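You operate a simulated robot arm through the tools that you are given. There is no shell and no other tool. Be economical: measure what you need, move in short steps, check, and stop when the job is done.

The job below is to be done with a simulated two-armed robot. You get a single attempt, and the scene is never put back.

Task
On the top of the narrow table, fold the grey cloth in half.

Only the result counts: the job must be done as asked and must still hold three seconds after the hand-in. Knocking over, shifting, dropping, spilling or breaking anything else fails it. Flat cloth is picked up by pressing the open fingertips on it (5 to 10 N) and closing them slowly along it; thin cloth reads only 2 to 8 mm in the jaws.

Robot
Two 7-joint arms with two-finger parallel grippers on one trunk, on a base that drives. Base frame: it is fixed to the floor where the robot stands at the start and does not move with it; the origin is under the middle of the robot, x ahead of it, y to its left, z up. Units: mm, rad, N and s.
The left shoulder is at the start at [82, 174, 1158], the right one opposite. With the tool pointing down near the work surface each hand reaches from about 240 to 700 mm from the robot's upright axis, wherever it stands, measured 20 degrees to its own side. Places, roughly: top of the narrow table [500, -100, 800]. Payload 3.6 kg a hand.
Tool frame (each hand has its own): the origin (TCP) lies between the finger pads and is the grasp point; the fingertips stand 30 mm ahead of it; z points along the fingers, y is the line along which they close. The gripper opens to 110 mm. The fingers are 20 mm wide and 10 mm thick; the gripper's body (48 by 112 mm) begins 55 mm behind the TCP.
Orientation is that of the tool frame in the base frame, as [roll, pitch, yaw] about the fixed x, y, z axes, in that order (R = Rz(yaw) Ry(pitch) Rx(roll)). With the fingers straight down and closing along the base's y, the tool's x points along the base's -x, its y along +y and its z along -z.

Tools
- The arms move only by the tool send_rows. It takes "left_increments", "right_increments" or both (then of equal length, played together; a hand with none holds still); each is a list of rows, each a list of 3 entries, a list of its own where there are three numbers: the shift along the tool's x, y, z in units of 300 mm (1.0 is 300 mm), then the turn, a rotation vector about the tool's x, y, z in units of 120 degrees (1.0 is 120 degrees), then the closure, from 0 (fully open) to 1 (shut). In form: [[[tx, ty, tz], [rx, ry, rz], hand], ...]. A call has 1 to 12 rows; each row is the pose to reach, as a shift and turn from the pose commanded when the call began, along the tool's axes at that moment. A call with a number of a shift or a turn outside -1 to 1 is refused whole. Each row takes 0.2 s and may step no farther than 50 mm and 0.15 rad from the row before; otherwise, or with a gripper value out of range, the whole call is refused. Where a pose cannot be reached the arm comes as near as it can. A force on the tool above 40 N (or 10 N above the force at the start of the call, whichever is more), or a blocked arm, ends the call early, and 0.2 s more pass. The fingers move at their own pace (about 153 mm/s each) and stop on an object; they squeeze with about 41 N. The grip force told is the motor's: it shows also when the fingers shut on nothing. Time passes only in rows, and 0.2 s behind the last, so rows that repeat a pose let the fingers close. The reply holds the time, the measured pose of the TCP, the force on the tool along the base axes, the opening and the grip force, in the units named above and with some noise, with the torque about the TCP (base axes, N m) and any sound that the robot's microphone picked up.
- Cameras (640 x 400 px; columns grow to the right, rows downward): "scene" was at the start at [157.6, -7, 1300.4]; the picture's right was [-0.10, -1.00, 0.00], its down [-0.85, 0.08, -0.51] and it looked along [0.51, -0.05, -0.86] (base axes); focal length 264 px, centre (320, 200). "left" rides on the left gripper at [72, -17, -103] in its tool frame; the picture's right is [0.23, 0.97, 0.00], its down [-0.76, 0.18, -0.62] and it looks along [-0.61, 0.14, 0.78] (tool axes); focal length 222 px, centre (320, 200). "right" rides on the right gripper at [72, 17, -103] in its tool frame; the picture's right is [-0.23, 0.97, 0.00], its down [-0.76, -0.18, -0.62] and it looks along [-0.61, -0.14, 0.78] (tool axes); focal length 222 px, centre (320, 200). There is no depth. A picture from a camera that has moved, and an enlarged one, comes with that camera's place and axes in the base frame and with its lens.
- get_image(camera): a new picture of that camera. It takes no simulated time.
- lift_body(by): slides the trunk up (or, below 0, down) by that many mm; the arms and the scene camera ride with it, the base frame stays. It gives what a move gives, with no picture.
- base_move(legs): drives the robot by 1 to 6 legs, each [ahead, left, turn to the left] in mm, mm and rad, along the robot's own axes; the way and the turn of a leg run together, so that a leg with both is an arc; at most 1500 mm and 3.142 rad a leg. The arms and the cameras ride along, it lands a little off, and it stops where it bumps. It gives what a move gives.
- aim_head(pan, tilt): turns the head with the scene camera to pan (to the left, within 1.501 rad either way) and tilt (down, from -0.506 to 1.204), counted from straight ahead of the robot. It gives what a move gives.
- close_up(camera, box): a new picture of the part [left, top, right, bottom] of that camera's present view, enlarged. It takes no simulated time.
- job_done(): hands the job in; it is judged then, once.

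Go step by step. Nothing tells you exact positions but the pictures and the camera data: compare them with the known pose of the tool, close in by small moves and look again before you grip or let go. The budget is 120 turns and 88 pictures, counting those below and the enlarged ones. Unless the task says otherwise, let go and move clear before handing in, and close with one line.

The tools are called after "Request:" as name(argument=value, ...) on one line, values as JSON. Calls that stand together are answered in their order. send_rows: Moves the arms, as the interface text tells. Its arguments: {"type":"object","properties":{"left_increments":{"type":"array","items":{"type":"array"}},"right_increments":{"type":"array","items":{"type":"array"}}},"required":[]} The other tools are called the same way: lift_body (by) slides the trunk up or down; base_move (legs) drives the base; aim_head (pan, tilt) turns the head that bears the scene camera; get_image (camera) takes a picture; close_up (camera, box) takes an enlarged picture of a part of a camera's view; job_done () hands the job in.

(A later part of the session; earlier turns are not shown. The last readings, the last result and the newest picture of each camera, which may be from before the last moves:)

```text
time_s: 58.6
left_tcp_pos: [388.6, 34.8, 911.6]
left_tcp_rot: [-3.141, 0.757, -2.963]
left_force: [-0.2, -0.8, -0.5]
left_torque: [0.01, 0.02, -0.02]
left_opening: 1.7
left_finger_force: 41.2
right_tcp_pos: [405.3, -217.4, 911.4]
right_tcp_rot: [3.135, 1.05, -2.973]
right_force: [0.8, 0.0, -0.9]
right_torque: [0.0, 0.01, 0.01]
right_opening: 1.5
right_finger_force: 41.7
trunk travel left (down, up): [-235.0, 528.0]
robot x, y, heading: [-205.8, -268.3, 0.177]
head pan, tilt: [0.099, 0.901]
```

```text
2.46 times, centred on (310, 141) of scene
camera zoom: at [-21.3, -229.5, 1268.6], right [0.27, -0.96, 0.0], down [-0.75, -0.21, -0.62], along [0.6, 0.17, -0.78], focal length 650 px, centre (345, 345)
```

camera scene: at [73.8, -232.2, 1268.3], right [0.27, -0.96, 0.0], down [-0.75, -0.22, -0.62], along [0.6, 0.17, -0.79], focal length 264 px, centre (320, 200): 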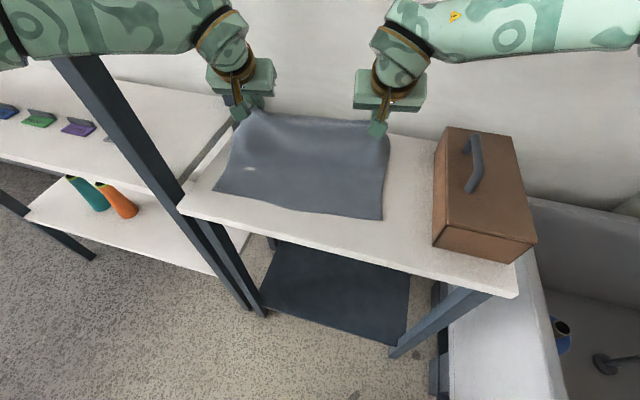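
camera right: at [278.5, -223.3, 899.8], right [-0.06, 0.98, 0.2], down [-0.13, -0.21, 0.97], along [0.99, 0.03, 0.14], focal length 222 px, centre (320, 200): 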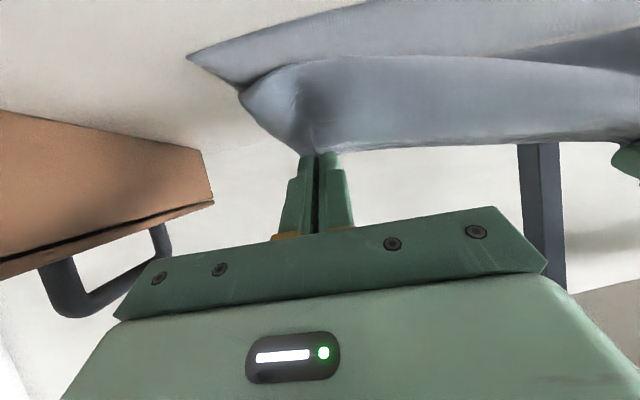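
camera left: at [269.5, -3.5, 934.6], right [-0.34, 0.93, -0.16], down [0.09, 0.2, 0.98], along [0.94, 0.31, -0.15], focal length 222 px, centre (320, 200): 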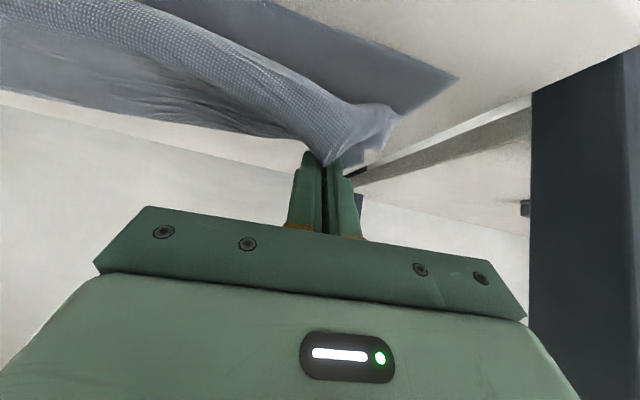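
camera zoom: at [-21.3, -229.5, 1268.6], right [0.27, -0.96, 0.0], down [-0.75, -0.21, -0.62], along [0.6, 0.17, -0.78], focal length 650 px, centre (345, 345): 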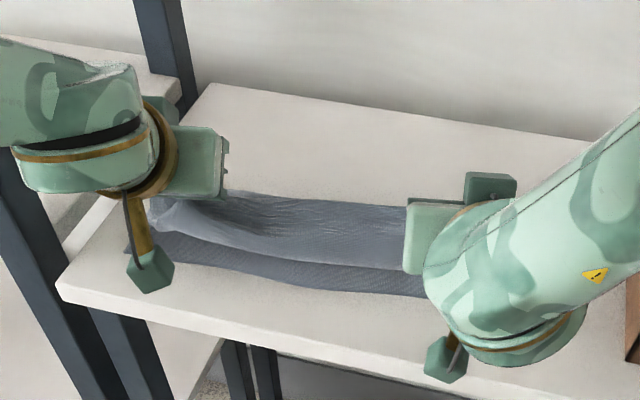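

Moving straight back lets the crease roll in, so the hands need to come down on a 45° diagonal. I'll step forward 22 mm, come down diagonally to just above the table, then release.

Request:
send_rows(left_increments=[[[-0.027, -0.007, 0.025], [0, 0, 0], 1], [[-0.053, -0.013, 0.05], [0, 0, 0], 1], [[-0.053, -0.013, 0.05], [0, 0, 0], 1], [[-0.01, -0.005, 0.052], [0, 0, 0], 1], [[0.034, 0.002, 0.053], [0, 0, 0], 1], [[0.078, 0.006, 0.055], [0, 0, 0], 1], [[0.121, 0.009, 0.056], [0, 0, 0], 1], [[0.121, 0.009, 0.056], [0, 0, 0], 1]], right_increments=[[[-0.018, -0.007, 0.032], [0, 0, 0], 1], [[-0.036, -0.013, 0.063], [0, 0, 0], 1], [[-0.036, -0.013, 0.063], [0, 0, 0], 1], [[0.009, -0.007, 0.053], [0, 0, 0], 1], [[0.054, -0.002, 0.044], [0, 0, 0], 1], [[0.098, 0.003, 0.035], [0, 0, 0], 1], [[0.143, 0.009, 0.025], [0, 0, 0], 1], [[0.143, 0.009, 0.025], [0, 0, 0], 1]])

Request:
close_up(camera="scene", box=[180, 60, 440, 222])

```text
time_s: 60.4
left_tcp_pos: [374.2, 35.0, 875.1]
left_tcp_rot: [3.141, 0.758, -2.962]
left_force: [0.0, -0.1, 3.5]
left_torque: [0.04, 0.01, -0.03]
left_opening: 1.9
left_finger_force: 40.8
right_tcp_pos: [395.9, -198.7, 884.4]
right_tcp_rot: [3.14, 1.041, -2.974]
right_force: [-0.7, 0.4, -0.2]
right_torque: [0.03, 0.04, -0.01]
right_opening: 2.0
right_finger_force: 41.0
right hand out of reach, approached as far as the arm can: row 5, 6, 7, 8
trunk travel left (down, up): [-235.0, 528.0]
robot x, y, heading: [-197.9, -267.9, 0.18]
head pan, tilt: [0.099, 0.901]
```

```text
2.46 times, centred on (310, 141) of scene
camera zoom: at [-21.4, -229.5, 1268.7], right [0.27, -0.96, 0.0], down [-0.75, -0.21, -0.62], along [0.6, 0.17, -0.78], focal length 650 px, centre (345, 345)
```

zoom: 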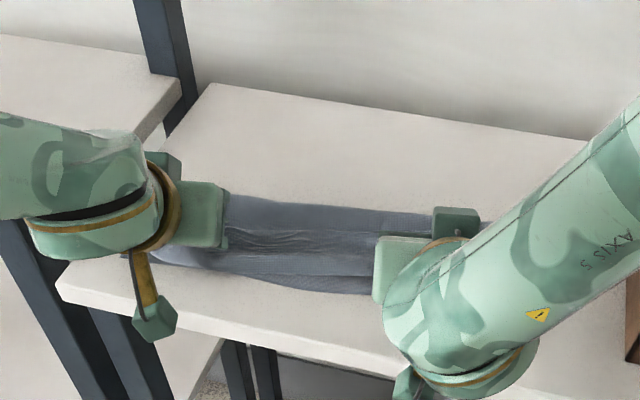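

The right wrist hit its limit as well and drifted inward. I'll ease its tilt to about 45°, bring it back out 18 mm and lower it to match.

Request:
send_rows(right_increments=[[[0, -0.02, 0], [0, 0.06, 0], 1], [[0, -0.04, 0], [0, 0.12, 0], 1], [[0.017, -0.059, 0.003], [0, 0.12, 0], 1], [[0.034, -0.059, 0.007], [0, 0.12, 0], 1], [[0.034, -0.059, 0.007], [0, 0.12, 0], 1]])

Request:
get_image(camera="right")

Request:
close_up(camera="scene", box=[180, 60, 440, 222])

```text
time_s: 61.6
left_tcp_pos: [373.6, 33.9, 874.2]
left_tcp_rot: [3.141, 0.76, -2.962]
left_force: [1.1, -1.2, 3.1]
left_torque: [-0.04, 0.01, 0.0]
left_opening: 1.6
left_finger_force: 40.5
right_tcp_pos: [395.1, -218.1, 874.9]
right_tcp_rot: [3.136, 0.8, -2.969]
right_force: [1.6, 0.4, 9.5]
right_torque: [0.08, -0.1, -0.02]
right_opening: 1.9
right_finger_force: 40.7
trunk travel left (down, up): [-235.0, 528.0]
robot x, y, heading: [-201.9, -265.4, 0.177]
head pan, tilt: [0.099, 0.901]
```

```text
22 pictures are left
camera right: at [269.4, -223.5, 894.4], right [-0.02, 0.99, 0.17], down [0.11, -0.17, 0.98], along [0.99, 0.03, -0.11], focal length 222 px, centre (320, 200)
```

right: 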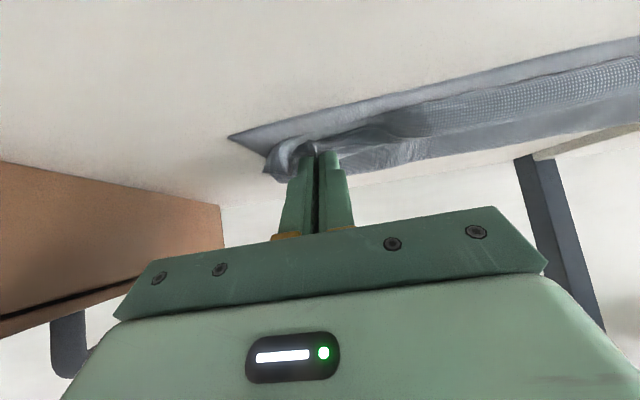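

```text
2.46 times, centred on (310, 141) of scene
camera zoom: at [-22.0, -229.5, 1268.8], right [0.27, -0.96, 0.0], down [-0.75, -0.21, -0.62], along [0.6, 0.17, -0.78], focal length 650 px, centre (345, 345)
```

zoom: 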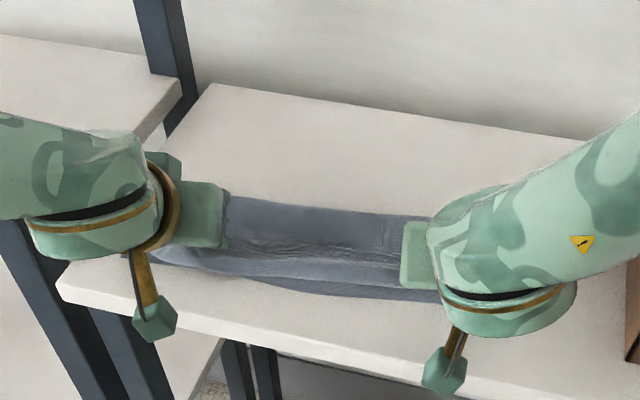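

Both tips now rest on the cloth. I'll open slowly and lift straight up for a look.

Request:
send_rows(left_increments=[[[0, 0, 0], [0, 0, 0], 0.92], [[0, 0, 0], [0, 0, 0], 0.85], [[0, 0, 0], [0, 0, 0], 0.78], [[-0.02, 0, -0.021], [0, 0, 0], 0.75], [[-0.07, 0, -0.074], [0, 0, 0], 0.7], [[-0.14, 0, -0.148], [0, 0, 0], 0.7], [[-0.2, 0, -0.21], [0, 0, 0], 0.7], [[-0.264, 0, -0.278], [0, 0, 0], 0.7]], right_increments=[[[0, 0, 0], [0, 0, 0], 0.92], [[0, 0, 0], [0, 0, 0], 0.85], [[0, 0, 0], [0, 0, 0], 0.78], [[-0.021, 0, -0.02], [0, 0, 0], 0.75], [[-0.074, 0, -0.07], [0, 0, 0], 0.7], [[-0.148, 0, -0.14], [0, 0, 0], 0.7], [[-0.21, 0, -0.2], [0, 0, 0], 0.7], [[-0.275, 0, -0.267], [0, 0, 0], 0.7]])

Request:
base_move(legs=[[-100, 0, 0]])

Request:
close_up(camera="scene", box=[220, 80, 420, 205])

```text
time_s: 63.4
left_tcp_pos: [374.0, 33.7, 987.8]
left_tcp_rot: [-3.141, 0.757, -2.962]
left_force: [0.1, -0.1, 0.5]
left_torque: [-0.03, -0.01, -0.02]
left_opening: 33.2
left_finger_force: 0.0
right_tcp_pos: [394.8, -217.6, 988.1]
right_tcp_rot: [3.136, 0.799, -2.968]
right_force: [0.0, -0.2, 0.2]
right_torque: [-0.05, -0.03, -0.01]
right_opening: 33.2
right_finger_force: 0.1
trunk travel left (down, up): [-235.0, 528.0]
robot x, y, heading: [-198.3, -271.0, 0.175]
head pan, tilt: [0.099, 0.901]
```

```text
time_s: 64.5
left_tcp_pos: [275.4, 16.2, 988.9]
left_tcp_rot: [-3.141, 0.76, -2.961]
left_force: [-0.5, 0.3, 0.9]
left_torque: [0.0, -0.01, 0.0]
left_opening: 33.0
left_finger_force: 0.1
right_tcp_pos: [297.4, -234.0, 988.4]
right_tcp_rot: [3.136, 0.8, -2.971]
right_force: [0.1, -0.1, -0.4]
right_torque: [-0.03, 0.02, 0.02]
right_opening: 33.2
right_finger_force: 0.0
trunk travel left (down, up): [-235.0, 528.0]
robot x, y, heading: [-302.1, -286.0, 0.18]
head pan, tilt: [0.099, 0.901]
```

```text
3.20 times, centred on (320, 142) of scene
camera zoom: at [-121.2, -247.4, 1268.8], right [0.27, -0.96, 0.0], down [-0.75, -0.21, -0.62], along [0.6, 0.17, -0.78], focal length 845 px, centre (320, 384)
```

zoom: 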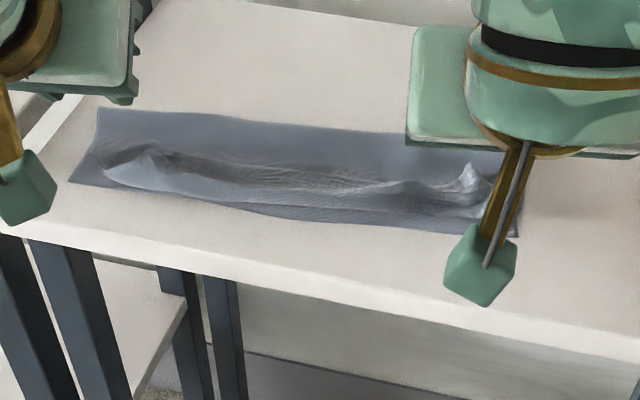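

The bottom near edge shows now, but the hem strip still stands folded back on top with its free edge facing away. I'll make the hands nearly upright, spread the fingers as prongs, and sweep under that edge toward me to flip it out.

Request:
send_rows(left_increments=[[[0, 0, 0], [0, 0.054, 0], 0], [[0, 0, 0], [0, 0.108, 0], 0], [[0, 0, 0], [0, 0.162, 0], 0], [[0, 0, 0], [0, 0.217, 0], 0], [[0, 0, 0], [0, 0.271, 0], 0], [[0, 0, 0], [0, 0.325, 0], 0], [[0, 0, 0], [0, 0.379, 0], 0], [[0, 0, 0], [0, 0.433, 0], 0], [[0, 0, 0], [0, 0.433, 0], 0]], right_increments=[[[0, 0, 0], [0, 0.057, 0], 0], [[0, 0, 0], [0, 0.113, 0], 0], [[0, 0, 0], [0, 0.17, 0], 0], [[0, 0, 0], [0, 0.227, 0], 0], [[0, 0, 0], [0, 0.283, 0], 0], [[0, 0, 0], [0, 0.34, 0], 0], [[0, 0, 0], [0, 0.397, 0], 0], [[0, 0, 0], [0, 0.4536, 0], 0], [[0, 0, 0], [0, 0.4536, 0], 0]])

Request:
base_move(legs=[[148, 10, 0]])

Request:
get_image(camera="right")

Request:
get_image(camera="left")

```text
time_s: 66.5
left_tcp_pos: [275.2, 16.2, 986.2]
left_tcp_rot: [3.141, 0.022, -2.963]
left_force: [-0.5, -0.3, 0.1]
left_torque: [0.03, 0.0, -0.01]
left_opening: 110.2
left_finger_force: 0.0
left hand out of reach, approached as far as the arm can: row 7, 8, 9
right_tcp_pos: [297.3, -235.2, 987.7]
right_tcp_rot: [3.137, -0.153, -2.963]
right_force: [-0.7, 1.0, -0.6]
right_torque: [0.02, -0.05, 0.0]
right_opening: 109.9
right_finger_force: 0.0
trunk travel left (down, up): [-235.0, 528.0]
robot x, y, heading: [-300.5, -290.3, 0.178]
head pan, tilt: [0.099, 0.901]
```

```text
time_s: 67.9
left_tcp_pos: [421.4, 51.1, 986.1]
left_tcp_rot: [3.141, 0.02, -2.966]
left_force: [0.4, 0.3, -0.1]
left_torque: [0.0, 0.01, -0.01]
left_opening: 109.9
left_finger_force: 0.2
right_tcp_pos: [442.1, -200.6, 987.2]
right_tcp_rot: [3.139, -0.152, -2.968]
right_force: [0.0, 0.4, 0.2]
right_torque: [0.01, 0.02, -0.01]
right_opening: 110.1
right_finger_force: 0.1
trunk travel left (down, up): [-235.0, 528.0]
robot x, y, heading: [-158.8, -253.4, 0.17]
head pan, tilt: [0.099, 0.901]
```

```text
19 pictures are left
camera right: at [384.2, -195.2, 1099.7], right [0.05, 1.0, -0.03], down [0.87, -0.03, 0.5], along [0.5, -0.05, -0.87], focal length 222 px, centre (320, 200)
```

right: 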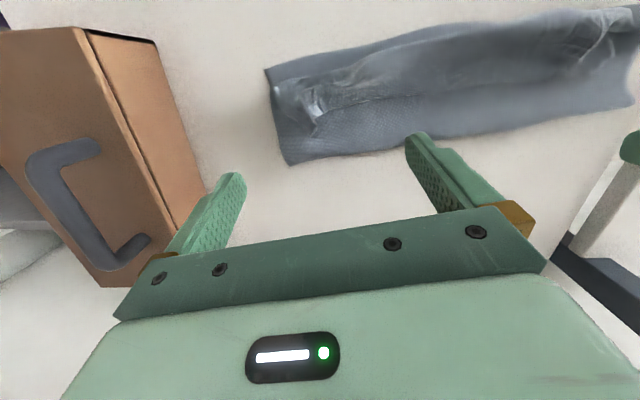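

```text
18 pictures are left
camera left: at [351.2, 20.9, 1086.0], right [-0.39, 0.92, 0.0], down [0.71, 0.31, 0.64], along [0.59, 0.25, -0.77], focal length 222 px, centre (320, 200)
```

left: 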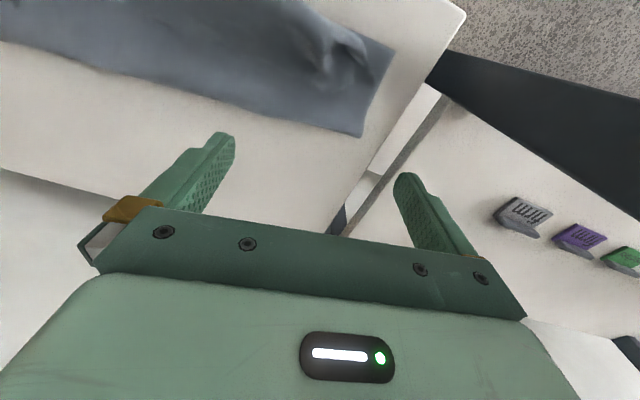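

The right-hand camera gives a good overhead view. Gripping with upright fingers and tilting forward afterwards will let the cloth hang downward. I'll zoom in on the hem ridges first.

Request:
close_up(camera="right", box=[256, 40, 416, 140])

Request:
close_up(camera="left", box=[256, 20, 416, 120])

```text
4.00 times, centred on (336, 90) of right
camera zoom: at [384.2, -195.2, 1099.7], right [0.05, 1.0, -0.03], down [0.87, -0.03, 0.5], along [0.5, -0.05, -0.87], focal length 888 px, centre (256, 640)
```

zoom: 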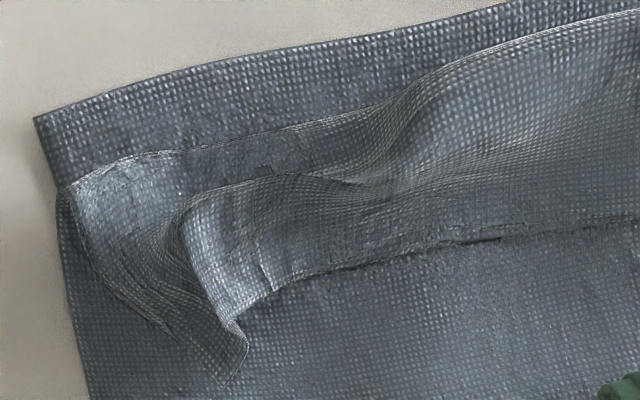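

```text
4.00 times, centred on (336, 70) of left
camera zoom: at [351.2, 20.9, 1086.0], right [-0.39, 0.92, 0.0], down [0.71, 0.31, 0.64], along [0.59, 0.25, -0.77], focal length 888 px, centre (256, 720)
```

zoom: 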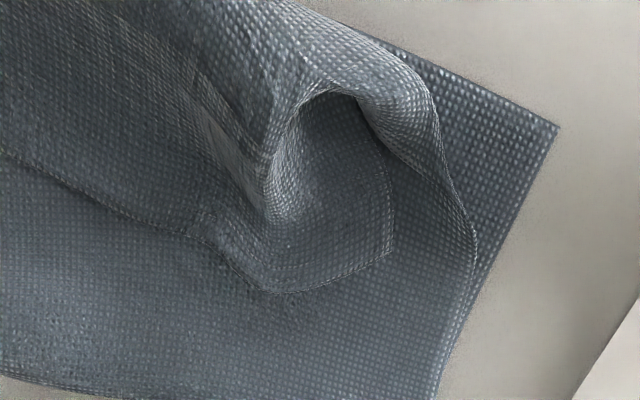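

Now I can see the raw hem edge: around x 385–406 on the left and 424–443 on the right. I'll lower the upright fingers astride the hem ridges close to that edge and close gently.

Request:
send_rows(left_increments=[[[0.05, -0.007, 0.08], [0, 0, 0], 0.545], [[0.104, -0.013, 0.16], [0, 0, 0], 0.545], [[0.104, -0.013, 0.24], [0, 0, 0], 0.545], [[0.104, -0.013, 0.32], [0, 0, 0], 0.545], [[0.104, -0.013, 0.368], [0, 0, 0], 0.545], [[0.104, -0.013, 0.368], [0, 0, 0], 0.62], [[0.104, -0.013, 0.368], [0, 0, 0], 0.7], [[0.104, -0.013, 0.368], [0, 0, 0], 0.78], [[0.104, -0.013, 0.368], [0, 0, 0], 0.86], [[0.104, -0.013, 0.368], [0, 0, 0], 0.93], [[0.104, -0.013, 0.368], [0, 0, 0], 1], [[0.104, -0.013, 0.368], [0, 0, 0], 1]], right_increments=[[[-0.002, 0, 0.08], [0, 0, 0], 0.545], [[-0.004, 0.001, 0.16], [0, 0, 0], 0.545], [[-0.004, 0.001, 0.24], [0, 0, 0], 0.545], [[-0.004, 0.001, 0.32], [0, 0, 0], 0.545], [[-0.004, 0.001, 0.372], [0, 0, 0], 0.545], [[-0.004, 0.001, 0.372], [0, 0, 0], 0.62], [[-0.004, 0.001, 0.372], [0, 0, 0], 0.7], [[-0.004, 0.001, 0.372], [0, 0, 0], 0.78], [[-0.004, 0.001, 0.372], [0, 0, 0], 0.86], [[-0.004, 0.001, 0.372], [0, 0, 0], 0.93], [[-0.004, 0.001, 0.372], [0, 0, 0], 1], [[-0.004, 0.001, 0.372], [0, 0, 0], 1]])

```text
time_s: 70.5
left_tcp_pos: [392.8, 40.4, 877.9]
left_tcp_rot: [-3.139, 0.023, -2.966]
left_force: [2.0, -17.2, 0.0]
left_torque: [-0.64, -0.04, 0.2]
left_opening: 1.4
left_finger_force: 41.2
right_tcp_pos: [426.9, -202.5, 877.8]
right_tcp_rot: [3.134, -0.152, -2.966]
right_force: [-2.3, 17.8, 1.7]
right_torque: [0.63, 0.11, -0.29]
right_opening: 2.4
right_finger_force: 40.8
trunk travel left (down, up): [-235.0, 528.0]
robot x, y, heading: [-156.3, -254.0, 0.172]
head pan, tilt: [0.099, 0.901]
```

Both grips have cloth and it is taut between the hands, so I'll ease them together slightly, lift about 90 mm and look.

Request:
send_rows(left_increments=[[[0, -0.02, -0.02], [0, 0, 0], 1], [[0, -0.02, -0.1], [0, 0, 0], 1], [[0, -0.02, -0.2], [0, 0, 0], 1], [[0, -0.02, -0.3], [0, 0, 0], 1], [[0, -0.02, -0.3], [0, 0, 0], 1]], right_increments=[[[0, 0.02, -0.02], [0, 0, 0], 1], [[0.015, 0.02, -0.1], [0, 0, 0], 1], [[0.03, 0.02, -0.2], [0, 0, 0], 1], [[0.045, 0.02, -0.297], [0, 0, 0], 1], [[0.045, 0.02, -0.297], [0, 0, 0], 1]])

Request:
get_image(camera="right")

Request:
get_image(camera="left")

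```text
time_s: 71.7
left_tcp_pos: [390.9, 35.2, 965.5]
left_tcp_rot: [3.14, 0.019, -2.964]
left_force: [0.5, -2.7, 0.6]
left_torque: [-0.09, 0.0, 0.02]
left_opening: 1.6
left_finger_force: 40.7
right_tcp_pos: [424.9, -199.2, 966.1]
right_tcp_rot: [3.137, -0.152, -2.967]
right_force: [-0.9, 2.2, -0.4]
right_torque: [0.04, 0.0, -0.02]
right_opening: 1.8
right_finger_force: 40.4
trunk travel left (down, up): [-235.0, 528.0]
robot x, y, heading: [-155.7, -249.8, 0.174]
head pan, tilt: [0.099, 0.901]
```

```text
15 pictures are left
camera right: at [367.2, -193.1, 1079.5], right [0.05, 1.0, -0.03], down [0.87, -0.03, 0.5], along [0.5, -0.05, -0.87], focal length 222 px, centre (320, 200)
```

right: 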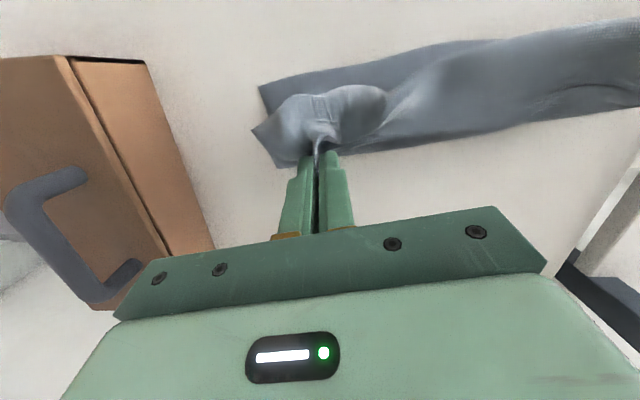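

```text
14 pictures are left
camera left: at [321.8, 5.3, 1065.1], right [-0.39, 0.92, 0.0], down [0.71, 0.31, 0.64], along [0.59, 0.25, -0.77], focal length 222 px, centre (320, 200)
```

left: 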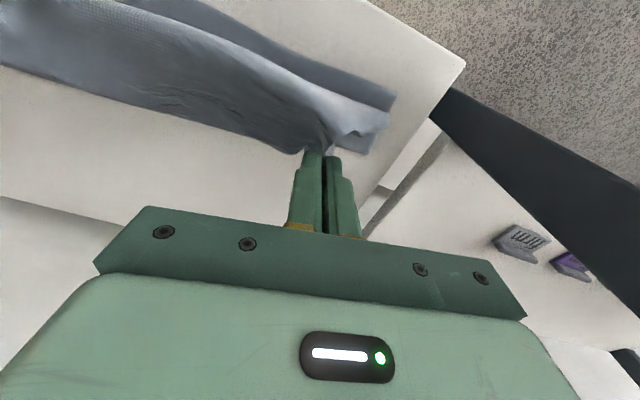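

Both hands hold the hem edge properly now. I'll drive forward 115 mm to re-lay the bottom layer, then tilt both hands forward to about 45°.

Request:
base_move(legs=[[113, -20, 0]])

Request:
send_rows(left_increments=[[[-0.02, 0, 0], [0, -0.045, 0], 1], [[-0.04, 0, 0], [0, -0.09, 0], 1], [[-0.04, 0, 0], [0, -0.135, 0], 1], [[-0.04, 0, 0], [0, -0.18, 0], 1], [[-0.04, 0, 0], [0, -0.225, 0], 1], [[-0.04, 0, 0], [0, -0.27, 0], 1], [[-0.04, 0, 0], [0, -0.315, 0], 1], [[-0.04, 0, 0], [0, -0.36, 0], 1], [[-0.04, 0, 0], [0, -0.36, 0], 1]], right_increments=[[[0, 0, 0], [0, -0.055, 0], 1], [[0, 0, 0], [0, -0.11, 0], 1], [[0, 0, 0], [0, -0.165, 0], 1], [[0, 0, 0], [0, -0.22, 0], 1], [[0, 0, 0], [0, -0.275, 0], 1], [[0, 0, 0], [0, -0.33, 0], 1], [[0, 0, 0], [0, -0.385, 0], 1], [[0, 0, 0], [0, -0.44, 0], 1], [[0, 0, 0], [0, -0.44, 0], 1]])

Request:
get_image(camera="scene")

```text
time_s: 72.8
left_tcp_pos: [445.0, 36.2, 966.2]
left_tcp_rot: [3.135, 0.018, -2.96]
left_force: [-0.2, -2.0, 0.1]
left_torque: [-0.06, 0.01, -0.02]
left_opening: 1.6
left_finger_force: 40.8
right_tcp_pos: [485.6, -196.7, 970.5]
right_tcp_rot: [3.134, -0.145, -2.955]
right_force: [-1.3, 2.2, -0.1]
right_torque: [0.05, 0.04, -0.06]
right_opening: 2.0
right_finger_force: 41.1
trunk travel left (down, up): [-235.0, 528.0]
robot x, y, heading: [-86.5, -254.5, 0.185]
head pan, tilt: [0.099, 0.901]
stopped in leg 1: the robot was blocked; the commanded pose is now the measured one
```

```text
time_s: 74.8
left_tcp_pos: [465.6, 41.6, 961.5]
left_tcp_rot: [3.139, 0.764, -2.962]
left_force: [0.5, -1.9, -0.5]
left_torque: [-0.05, -0.01, -0.08]
left_opening: 1.9
left_finger_force: 41.4
right_tcp_pos: [490.8, -194.2, 965.5]
right_tcp_rot: [3.135, 0.77, -2.96]
right_force: [-0.9, 2.1, 0.3]
right_torque: [0.07, 0.06, 0.06]
right_opening: 2.2
right_finger_force: 41.0
trunk travel left (down, up): [-235.0, 528.0]
robot x, y, heading: [-84.7, -253.0, 0.183]
head pan, tilt: [0.099, 0.901]
```

```text
13 pictures are left
camera scene: at [91.6, -211.4, 1268.6], right [0.28, -0.96, 0.0], down [-0.75, -0.22, -0.62], along [0.6, 0.17, -0.78], focal length 264 px, centre (320, 200)
```

scene: 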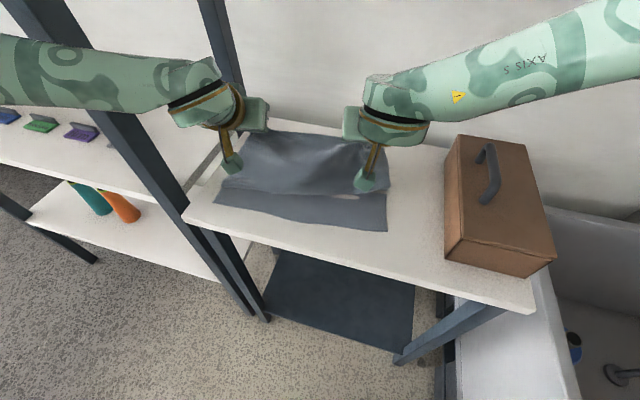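

The drive was blocked early, probably by the bent left elbow near the post, but the flap is already in position with the crease close to the middle. I'll lay it down on a diagonal in small steps, a little down and a little back each time.

Request:
send_rows(left_increments=[[[0.051, 0, 0.053], [0, 0, 0], 1], [[0.051, 0, 0.053], [0, 0, 0], 1]], right_increments=[[[0.051, 0, 0.053], [0, 0, 0], 1], [[0.051, 0, 0.053], [0, 0, 0], 1]])

Request:
base_move(legs=[[-23, 4, 0]])

Request:
send_rows(left_increments=[[[0.051, 0, 0.053], [0, 0, 0], 1], [[0.051, 0, 0.053], [0, 0, 0], 1]], right_increments=[[[0.051, 0, 0.053], [0, 0, 0], 1], [[0.051, 0, 0.053], [0, 0, 0], 1]])

Request:
base_move(legs=[[-23, 4, 0]])

Request:
close_up(camera="scene", box=[180, 80, 440, 242])

```text
time_s: 75.4
left_tcp_pos: [466.6, 41.9, 938.8]
left_tcp_rot: [3.136, 0.763, -2.962]
left_force: [0.3, -2.4, -0.5]
left_torque: [-0.05, 0.01, -0.01]
left_opening: 1.4
left_finger_force: 40.1
right_tcp_pos: [491.4, -193.4, 943.9]
right_tcp_rot: [3.135, 0.769, -2.961]
right_force: [-0.7, 2.3, 0.0]
right_torque: [0.05, 0.01, 0.04]
right_opening: 2.3
right_finger_force: 40.8
trunk travel left (down, up): [-235.0, 528.0]
robot x, y, heading: [-84.6, -250.0, 0.181]
head pan, tilt: [0.099, 0.901]
```

```text
time_s: 76.2
left_tcp_pos: [442.0, 41.9, 940.1]
left_tcp_rot: [3.138, 0.763, -2.961]
left_force: [-0.5, -1.1, 0.3]
left_torque: [-0.02, -0.02, -0.09]
left_opening: 1.6
left_finger_force: 41.1
right_tcp_pos: [467.5, -194.1, 944.7]
right_tcp_rot: [3.134, 0.769, -2.961]
right_force: [-0.3, 2.1, 0.5]
right_torque: [0.06, -0.01, 0.04]
right_opening: 2.3
right_finger_force: 40.7
trunk travel left (down, up): [-235.0, 528.0]
robot x, y, heading: [-109.7, -254.8, 0.189]
head pan, tilt: [0.099, 0.901]
```

```text
time_s: 76.8
left_tcp_pos: [442.3, 41.7, 917.9]
left_tcp_rot: [3.138, 0.762, -2.96]
left_force: [0.3, -2.6, -0.4]
left_torque: [-0.07, -0.02, -0.05]
left_opening: 1.4
left_finger_force: 40.8
right_tcp_pos: [468.9, -193.8, 921.5]
right_tcp_rot: [3.133, 0.769, -2.961]
right_force: [-0.5, 2.3, -0.9]
right_torque: [0.09, 0.02, 0.01]
right_opening: 2.2
right_finger_force: 40.7
trunk travel left (down, up): [-235.0, 528.0]
robot x, y, heading: [-112.6, -256.9, 0.188]
head pan, tilt: [0.099, 0.901]
```

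```text
time_s: 77.6
left_tcp_pos: [419.9, 43.5, 917.9]
left_tcp_rot: [3.137, 0.763, -2.963]
left_force: [0.6, -2.0, -0.6]
left_torque: [-0.07, 0.01, -0.02]
left_opening: 1.5
left_finger_force: 40.6
right_tcp_pos: [443.3, -192.6, 922.7]
right_tcp_rot: [3.135, 0.77, -2.963]
right_force: [-1.0, 1.8, -0.4]
right_torque: [0.07, 0.01, 0.04]
right_opening: 2.3
right_finger_force: 41.0
trunk travel left (down, up): [-235.0, 528.0]
robot x, y, heading: [-131.3, -253.7, 0.184]
head pan, tilt: [0.099, 0.901]
```

```text
2.46 times, centred on (310, 161) of scene
camera zoom: at [43.1, -211.7, 1268.9], right [0.28, -0.96, 0.0], down [-0.75, -0.22, -0.62], along [0.6, 0.17, -0.78], focal length 650 px, centre (345, 296)
```

zoom: 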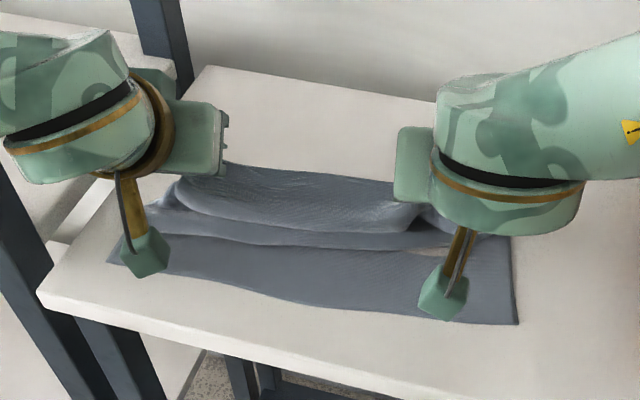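

The flap is laying down with only a small lobe ahead of the grips. Two more small steps, then release.

Request:
send_rows(left_increments=[[[0.051, 0, 0.053], [0, 0, 0], 1], [[0.051, 0, 0.053], [0, 0, 0], 1]], right_increments=[[[0.051, 0, 0.053], [0, 0, 0], 1], [[0.051, 0, 0.053], [0, 0, 0], 1]])

Request:
base_move(legs=[[-23, 4, 0]])

Request:
send_rows(left_increments=[[[0.03, 0, 0.031], [0, 0, 0], 1], [[0.03, 0, 0.031], [0, 0, 0], 1]], right_increments=[[[0.035, 0, 0.036], [0, 0, 0], 1], [[0.035, 0, 0.036], [0, 0, 0], 1]])

Request:
base_move(legs=[[-18, 3, 0]])

Request:
close_up(camera="scene", box=[180, 80, 440, 242])

```text
time_s: 78.2
left_tcp_pos: [420.4, 42.4, 893.5]
left_tcp_rot: [3.138, 0.763, -2.96]
left_force: [0.5, -2.1, -0.1]
left_torque: [-0.02, -0.01, -0.01]
left_opening: 1.8
left_finger_force: 41.0
right_tcp_pos: [444.9, -193.6, 898.8]
right_tcp_rot: [3.134, 0.771, -2.964]
right_force: [-0.3, 1.6, 0.4]
right_torque: [0.07, 0.01, 0.05]
right_opening: 2.3
right_finger_force: 41.2
trunk travel left (down, up): [-235.0, 528.0]
robot x, y, heading: [-136.5, -248.7, 0.187]
head pan, tilt: [0.099, 0.901]
```

```text
time_s: 79.0
left_tcp_pos: [393.8, 40.6, 894.2]
left_tcp_rot: [-3.141, 0.761, -2.962]
left_force: [0.4, -1.1, 0.1]
left_torque: [-0.05, 0.02, -0.05]
left_opening: 1.3
left_finger_force: 41.0
right_tcp_pos: [420.0, -192.4, 900.4]
right_tcp_rot: [3.135, 0.769, -2.963]
right_force: [-1.3, 0.5, -0.9]
right_torque: [0.04, -0.02, 0.03]
right_opening: 1.8
right_finger_force: 41.3
trunk travel left (down, up): [-235.0, 528.0]
robot x, y, heading: [-158.5, -255.1, 0.179]
head pan, tilt: [0.099, 0.901]
```

```text
time_s: 79.6
left_tcp_pos: [396.1, 41.2, 881.0]
left_tcp_rot: [3.138, 0.762, -2.962]
left_force: [-0.5, -2.2, 4.3]
left_torque: [-0.03, 0.04, -0.03]
left_opening: 1.3
left_finger_force: 40.5
right_tcp_pos: [422.3, -194.2, 884.2]
right_tcp_rot: [3.133, 0.77, -2.961]
right_force: [0.4, 2.3, 1.3]
right_torque: [0.04, 0.0, 0.02]
right_opening: 1.9
right_finger_force: 40.9
trunk travel left (down, up): [-235.0, 528.0]
robot x, y, heading: [-160.9, -252.4, 0.187]
head pan, tilt: [0.099, 0.901]
```

```text
time_s: 80.3
left_tcp_pos: [375.8, 41.5, 880.8]
left_tcp_rot: [3.138, 0.763, -2.961]
left_force: [0.7, -1.5, 0.4]
left_torque: [-0.05, -0.05, -0.05]
left_opening: 1.6
left_finger_force: 40.6
right_tcp_pos: [402.8, -193.5, 885.3]
right_tcp_rot: [3.134, 0.771, -2.964]
right_force: [-0.7, 2.0, 0.2]
right_torque: [0.09, -0.03, 0.08]
right_opening: 2.3
right_finger_force: 41.0
trunk travel left (down, up): [-235.0, 528.0]
robot x, y, heading: [-178.7, -256.2, 0.186]
head pan, tilt: [0.099, 0.901]
```

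```text
2.46 times, centred on (310, 161) of scene
camera zoom: at [0.9, -212.4, 1268.8], right [0.28, -0.96, 0.0], down [-0.75, -0.22, -0.62], along [0.6, 0.17, -0.78], focal length 650 px, centre (345, 296)
```

zoom: 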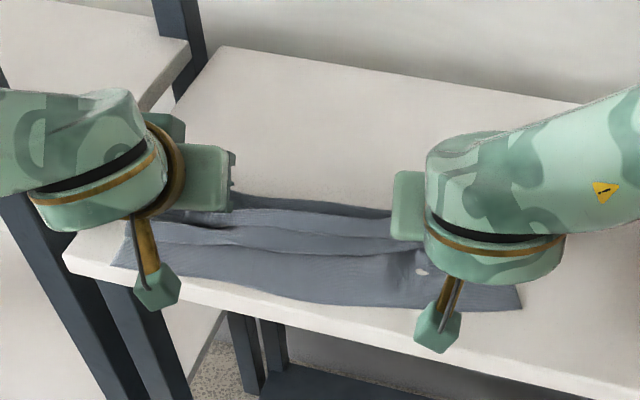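

The bottom layer slid a little toward me, which leaves the crease about in the middle with some 35 mm of near edge still uncovered. I'll release here and lift to look from above.

Request:
send_rows(left_increments=[[[0.01, 0, 0.01], [0, 0, 0], 0.95], [[0.01, 0, 0.01], [0, 0, 0], 0.88], [[0.01, 0, 0.01], [0, 0, 0], 0.8], [[-0.02, 0, -0.021], [0, 0, 0], 0.75], [[-0.07, 0, -0.074], [0, 0, 0], 0.7], [[-0.14, 0, -0.148], [0, 0, 0], 0.7], [[-0.2, 0, -0.21], [0, 0, 0], 0.7], [[-0.264, 0, -0.278], [0, 0, 0], 0.7]], right_increments=[[[0.015, 0, 0.015], [0, 0, 0], 0.95], [[0.015, 0, 0.015], [0, 0, 0], 0.88], [[0.015, 0, 0.015], [0, 0, 0], 0.8], [[-0.021, 0, -0.02], [0, 0, 0], 0.75], [[-0.074, 0, -0.07], [0, 0, 0], 0.7], [[-0.148, 0, -0.14], [0, 0, 0], 0.7], [[-0.21, 0, -0.2], [0, 0, 0], 0.7], [[-0.275, 0, -0.267], [0, 0, 0], 0.7]])

Request:
send_rows(left_increments=[[[0, 0, 0], [0, 0.06, 0], 0.7], [[0, 0, 0], [0, 0.12, 0], 0.7], [[0, 0, 0], [0, 0.18, 0], 0.7], [[0, 0, 0], [0, 0.24, 0], 0.7], [[0, 0, 0], [0, 0.3, 0], 0.7], [[0, 0, 0], [0, 0.35, 0], 0.7]], right_increments=[[[0, 0, 0], [0, 0.06, 0], 0.7], [[0, 0, 0], [0, 0.12, 0], 0.7], [[0, 0, 0], [0, 0.18, 0], 0.7], [[0, 0, 0], [0, 0.24, 0], 0.7], [[0, 0, 0], [0, 0.3, 0], 0.7], [[0, 0, 0], [0, 0.36, 0], 0.7]])

Request:
get_image(camera="right")

Request:
get_image(camera="left")

```text
time_s: 82.2
left_tcp_pos: [378.2, 41.7, 996.4]
left_tcp_rot: [3.137, 0.759, -2.963]
left_force: [-0.3, -0.1, 0.7]
left_torque: [0.04, 0.01, -0.03]
left_opening: 33.0
left_finger_force: 0.1
right_tcp_pos: [406.2, -194.2, 999.7]
right_tcp_rot: [3.135, 0.767, -2.958]
right_force: [0.5, -0.5, -0.3]
right_torque: [-0.01, 0.0, -0.02]
right_opening: 32.8
right_finger_force: 0.1
trunk travel left (down, up): [-235.0, 528.0]
robot x, y, heading: [-173.5, -253.0, 0.181]
head pan, tilt: [0.099, 0.901]
```

```text
time_s: 83.5
left_tcp_pos: [378.6, 41.7, 994.9]
left_tcp_rot: [3.139, 0.023, -2.959]
left_force: [-0.3, -0.1, 0.5]
left_torque: [0.03, 0.0, 0.0]
left_opening: 33.1
left_finger_force: 0.0
right_tcp_pos: [406.2, -192.5, 1000.1]
right_tcp_rot: [3.138, 0.012, -2.954]
right_force: [-0.6, -0.5, 0.1]
right_torque: [0.02, 0.02, 0.0]
right_opening: 33.3
right_finger_force: 0.1
trunk travel left (down, up): [-235.0, 528.0]
robot x, y, heading: [-176.4, -254.0, 0.183]
head pan, tilt: [0.099, 0.901]
```

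```text
10 pictures are left
camera right: at [331.3, -191.3, 1101.4], right [0.04, 1.0, 0.01], down [0.77, -0.04, 0.63], along [0.63, -0.02, -0.78], focal length 222 px, centre (320, 200)
```

right: 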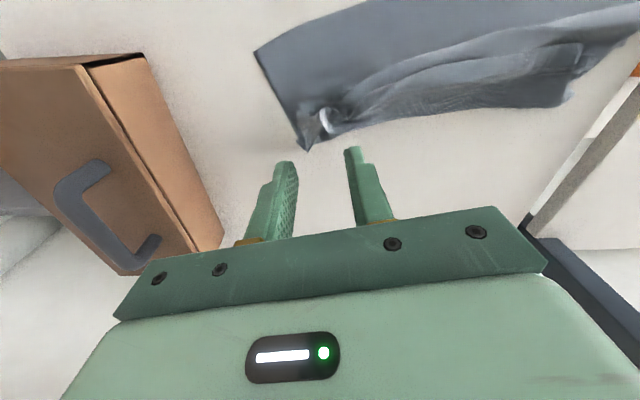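

```text
9 pictures are left
camera left: at [307.5, 10.5, 1094.1], right [-0.4, 0.92, 0.0], down [0.7, 0.31, 0.64], along [0.59, 0.25, -0.77], focal length 222 px, centre (320, 200)
```

left: 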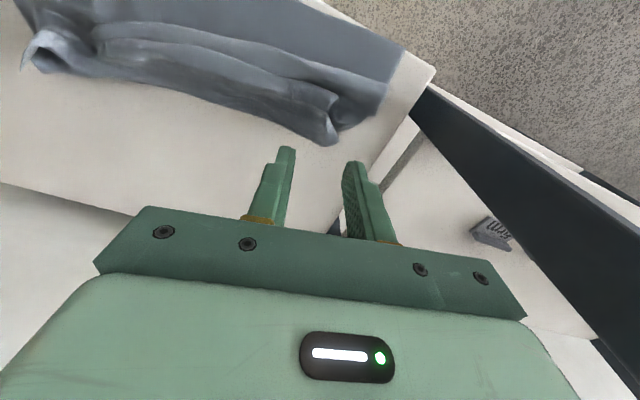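

The hem is still folded back on top. I'll regrip its raw edge, and this time release it in mid-air while moving toward me so it falls outward. First a close look at the edge on each side.

Request:
close_up(camera="right", box=[246, 50, 406, 150])

Request:
close_up(camera="left", box=[236, 50, 396, 150])

```text
4.00 times, centred on (326, 100) of right
camera zoom: at [331.3, -191.3, 1101.4], right [0.04, 1.0, 0.01], down [0.77, -0.04, 0.63], along [0.63, -0.02, -0.78], focal length 888 px, centre (296, 600)
```

zoom: 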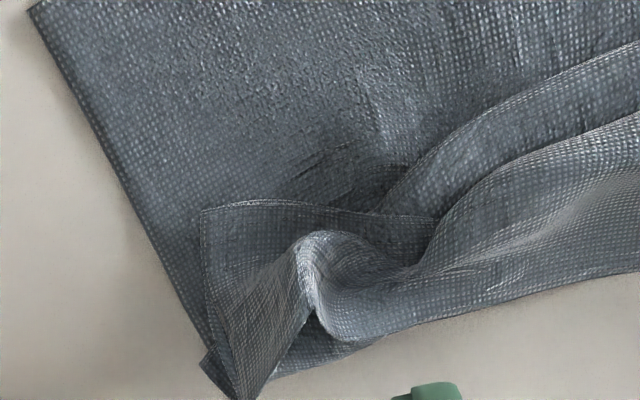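

```text
4.00 times, centred on (316, 100) of left
camera zoom: at [307.5, 10.5, 1094.1], right [-0.4, 0.92, 0.0], down [0.7, 0.31, 0.64], along [0.59, 0.25, -0.77], focal length 888 px, centre (336, 600)
```

zoom: 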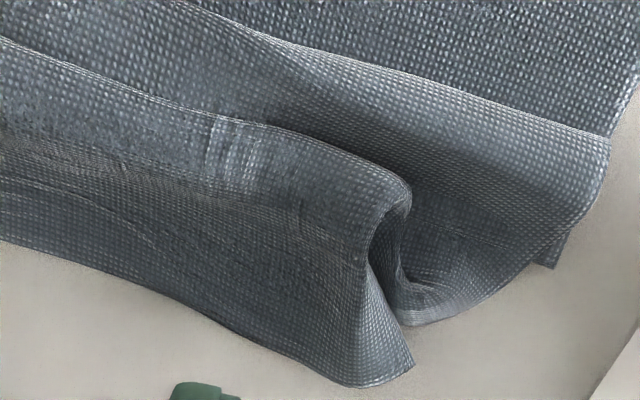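

The raw edge now lies at about x 420 on the left and 440 on the right, with gathered ridges to grab near y 52 and −187. I'll regrip there with upright fingers.

Request:
send_rows(left_increments=[[[-0.04, 0.008, 0.08], [0, 0, 0], 0.545], [[-0.083, 0.017, 0.18], [0, 0, 0], 0.545], [[-0.083, 0.017, 0.28], [0, 0, 0], 0.545], [[-0.083, 0.017, 0.36], [0, 0, 0], 0.545], [[-0.083, 0.017, 0.395], [0, 0, 0], 0.545], [[-0.083, 0.017, 0.395], [0, 0, 0], 0.64], [[-0.083, 0.017, 0.395], [0, 0, 0], 0.74], [[-0.083, 0.017, 0.395], [0, 0, 0], 0.84], [[-0.083, 0.017, 0.395], [0, 0, 0], 0.92], [[-0.083, 0.017, 0.395], [0, 0, 0], 1], [[-0.083, 0.017, 0.395], [0, 0, 0], 1]], right_increments=[[[-0.04, 0, 0.08], [0, 0, 0], 0.545], [[-0.083, 0.001, 0.18], [0, 0, 0], 0.545], [[-0.083, 0.001, 0.28], [0, 0, 0], 0.545], [[-0.083, 0.001, 0.37], [0, 0, 0], 0.545], [[-0.083, 0.001, 0.409], [0, 0, 0], 0.545], [[-0.083, 0.001, 0.409], [0, 0, 0], 0.64], [[-0.083, 0.001, 0.409], [0, 0, 0], 0.74], [[-0.083, 0.001, 0.409], [0, 0, 0], 0.84], [[-0.083, 0.001, 0.409], [0, 0, 0], 0.92], [[-0.083, 0.001, 0.409], [0, 0, 0], 1], [[-0.083, 0.001, 0.409], [0, 0, 0], 1]])

Request:
send_rows(left_increments=[[[0, -0.01, -0.1], [0, 0, 0], 1], [[0, -0.01, -0.2], [0, 0, 0], 1], [[0, -0.01, -0.3], [0, 0, 0], 1], [[0, -0.01, -0.4], [0, 0, 0], 1], [[0, -0.01, -0.4], [0, 0, 0], 1]], right_increments=[[[0, 0.01, -0.1], [0, 0, 0], 1], [[0, 0.01, -0.2], [0, 0, 0], 1], [[0, 0.01, -0.3], [0, 0, 0], 1], [[0, 0.01, -0.4], [0, 0, 0], 1], [[0, 0.01, -0.4], [0, 0, 0], 1]])

Request:
get_image(camera="scene")

```text
time_s: 86.0
left_tcp_pos: [404.0, 51.1, 877.7]
left_tcp_rot: [3.136, 0.028, -2.958]
left_force: [0.2, -0.1, -0.4]
left_torque: [-0.02, -0.01, 0.02]
left_opening: 0.0
left_finger_force: 38.2
right_tcp_pos: [431.5, -187.5, 876.0]
right_tcp_rot: [3.137, 0.016, -2.956]
right_force: [-0.3, 1.0, 4.0]
right_torque: [0.03, 0.03, -0.01]
right_opening: 3.2
right_finger_force: 40.8
trunk travel left (down, up): [-235.0, 528.0]
robot x, y, heading: [-177.4, -255.3, 0.185]
head pan, tilt: [0.099, 0.901]
```

```text
time_s: 87.2
left_tcp_pos: [402.1, 48.5, 995.9]
left_tcp_rot: [3.138, 0.026, -2.957]
left_force: [-0.5, 0.1, 0.6]
left_torque: [-0.03, 0.01, -0.02]
left_opening: 0.0
left_finger_force: 37.5
right_tcp_pos: [430.4, -184.1, 995.5]
right_tcp_rot: [3.135, 0.015, -2.956]
right_force: [0.4, -0.6, -0.4]
right_torque: [0.01, -0.01, 0.02]
right_opening: 3.1
right_finger_force: 40.9
trunk travel left (down, up): [-235.0, 528.0]
robot x, y, heading: [-179.8, -255.5, 0.185]
head pan, tilt: [0.099, 0.901]
```

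```text
6 pictures are left
camera scene: at [3.1, -212.2, 1268.4], right [0.28, -0.96, 0.0], down [-0.75, -0.22, -0.62], along [0.6, 0.17, -0.78], focal length 264 px, centre (320, 200)
```

scene: 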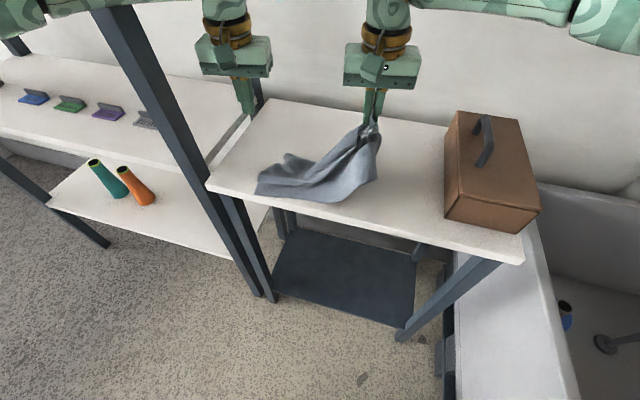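

The left hand missed, and the right gripped several layers. I'll look from the right-hand camera before deciding.

Request:
close_up(camera="scene", box=[240, 100, 400, 210])

```text
3.64 times, centred on (320, 155) of scene
camera zoom: at [3.1, -212.2, 1268.4], right [0.28, -0.96, 0.0], down [-0.75, -0.22, -0.62], along [0.6, 0.17, -0.78], focal length 960 px, centre (320, 364)
```

zoom: 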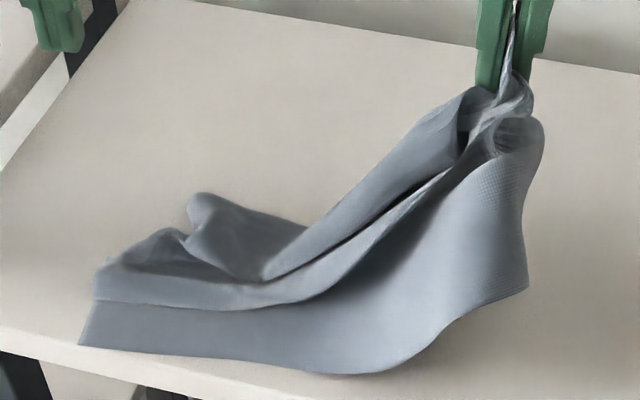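

Several layers came up together, so I'll reset the cloth. A better way is to put this down, grip the single-layer near edge, and lift it with the trunk until the cloth hangs straight and all folds drop out. Then I can lay it down folded with the free bottom edge first. First I'll spread it to the right and release.

Request:
send_rows(left_increments=[[[0, 0, 0], [0, 0, 0], 0.6], [[0, 0, 0], [0, 0, 0], 0.6], [[0, 0, 0], [0, 0, 0], 0.6], [[0, 0, 0], [0, 0, 0], 0.6], [[0, 0, 0], [0, 0, 0], 0.6], [[0, 0, 0], [0, 0, 0], 0.6], [[0, 0, 0], [0, 0, 0], 0.6], [[0, 0, 0], [0, 0, 0], 0.6], [[0, 0, 0], [0, 0, 0], 0.6], [[0, 0, 0], [0, 0, 0], 0.6]], right_increments=[[[0.019, -0.06, 0.09], [0, 0, 0], 1], [[0.038, -0.12, 0.19], [0, 0, 0], 1], [[0.057, -0.16, 0.29], [0, 0, 0], 1], [[0.076, -0.19, 0.385], [0, 0, 0], 1], [[0.076, -0.19, 0.385], [0, 0, 0], 0.9], [[0.076, -0.19, 0.385], [0, 0, 0], 0.75], [[0.076, -0.19, 0.3], [0, 0, 0], 0.65], [[0.076, -0.19, 0.2], [0, 0, 0], 0.6], [[0.076, -0.19, 0.1], [0, 0, 0], 0.6], [[0.076, -0.19, 0], [0, 0, 0], 0.6]])

Request:
base_move(legs=[[-80, 0, 0]])

Request:
close_up(camera="scene", box=[220, 80, 420, 205])

```text
time_s: 89.3
left_tcp_pos: [401.7, 48.8, 997.4]
left_tcp_rot: [3.139, 0.027, -2.958]
left_force: [0.5, 0.4, 0.6]
left_torque: [-0.01, -0.04, 0.0]
left_opening: 44.2
left_finger_force: 0.0
right_tcp_pos: [417.3, -245.1, 997.0]
right_tcp_rot: [3.136, 0.013, -2.956]
right_force: [-0.2, 0.5, 0.4]
right_torque: [0.0, -0.01, 0.02]
right_opening: 43.8
right_finger_force: 0.0
trunk travel left (down, up): [-235.0, 528.0]
robot x, y, heading: [-176.5, -251.9, 0.181]
head pan, tilt: [0.099, 0.901]
```

```text
time_s: 90.4
left_tcp_pos: [320.7, 33.1, 997.5]
left_tcp_rot: [3.137, 0.029, -2.96]
left_force: [0.7, -0.5, 0.0]
left_torque: [0.03, -0.02, 0.01]
left_opening: 44.0
left_finger_force: 0.1
right_tcp_pos: [336.9, -260.2, 997.6]
right_tcp_rot: [3.138, 0.015, -2.956]
right_force: [0.4, -0.1, -0.7]
right_torque: [-0.02, -0.03, 0.01]
right_opening: 43.9
right_finger_force: 0.0
trunk travel left (down, up): [-235.0, 528.0]
robot x, y, heading: [-259.9, -267.6, 0.184]
head pan, tilt: [0.099, 0.901]
```

```text
3.20 times, centred on (320, 142) of scene
camera zoom: at [-78.3, -227.6, 1269.0], right [0.28, -0.96, 0.0], down [-0.75, -0.22, -0.62], along [0.6, 0.17, -0.78], focal length 845 px, centre (320, 384)
```

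zoom: 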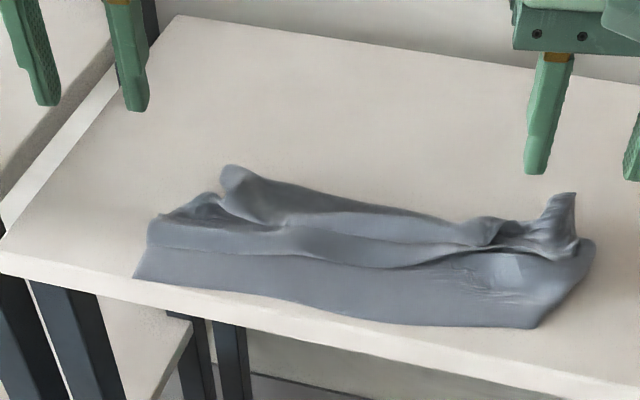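

The near edge is exposed as a single layer, with corners at about (308, 21) and (339, −261). I'll bring both upright hands down just inside those corners until light contact.

Request:
send_rows(left_increments=[[[0.012, -0.06, 0.1], [0, 0, 0], 0.6], [[0.024, -0.123, 0.2], [0, 0, 0], 0.6], [[0.024, -0.123, 0.3], [0, 0, 0], 0.6], [[0.024, -0.123, 0.38], [0, 0, 0], 0.6], [[0.024, -0.123, 0.405], [0, 0, 0], 0.6], [[0.024, -0.123, 0.413], [0, 0, 0], 0.6], [[0.024, -0.123, 0.413], [0, 0, 0], 0.6]], right_increments=[[[-0.018, 0.033, 0.1], [0, 0, 0], 0.6], [[-0.037, 0.067, 0.2], [0, 0, 0], 0.6], [[-0.037, 0.067, 0.3], [0, 0, 0], 0.6], [[-0.037, 0.067, 0.38], [0, 0, 0], 0.6], [[-0.037, 0.067, 0.405], [0, 0, 0], 0.6], [[-0.037, 0.067, 0.413], [0, 0, 0], 0.6], [[-0.037, 0.067, 0.413], [0, 0, 0], 0.6]])

```text
time_s: 92.0
left_tcp_pos: [324.9, -1.7, 872.0]
left_tcp_rot: [3.138, 0.028, -2.96]
left_force: [-0.4, -0.5, 0.8]
left_torque: [-0.04, -0.02, 0.02]
left_opening: 44.0
left_finger_force: 0.0
right_tcp_pos: [346.7, -236.2, 872.7]
right_tcp_rot: [3.138, 0.015, -2.957]
right_force: [0.8, -0.1, -0.5]
right_torque: [-0.01, 0.0, -0.03]
right_opening: 43.9
right_finger_force: 0.0
trunk travel left (down, up): [-235.0, 528.0]
robot x, y, heading: [-259.0, -266.3, 0.183]
head pan, tilt: [0.099, 0.901]
```

Request:
send_rows(left_increments=[[[0, 0, 0.007], [0, 0, 0], 0.6], [[0, 0, 0.012], [0, 0, 0], 0.6], [[0, 0, 0.012], [0, 0, 0], 0.6]], right_increments=[[[0, 0, 0.007], [0, 0, 0], 0.6], [[0, 0, 0.012], [0, 0, 0], 0.6], [[0, 0, 0.012], [0, 0, 0], 0.6]])

```text
time_s: 92.8
left_tcp_pos: [324.5, -3.0, 871.0]
left_tcp_rot: [3.14, 0.032, -2.959]
left_force: [4.3, 1.7, 20.1]
left_torque: [-0.36, -0.06, 0.08]
left_opening: 44.1
left_finger_force: 0.0
right_tcp_pos: [346.9, -237.1, 870.9]
right_tcp_rot: [3.136, 0.021, -2.958]
right_force: [2.3, 0.0, 12.9]
right_torque: [-0.33, -0.1, 0.04]
right_opening: 44.0
right_finger_force: 0.2
trunk travel left (down, up): [-235.0, 528.0]
robot x, y, heading: [-255.0, -267.7, 0.184]
head pan, tilt: [0.099, 0.901]
```

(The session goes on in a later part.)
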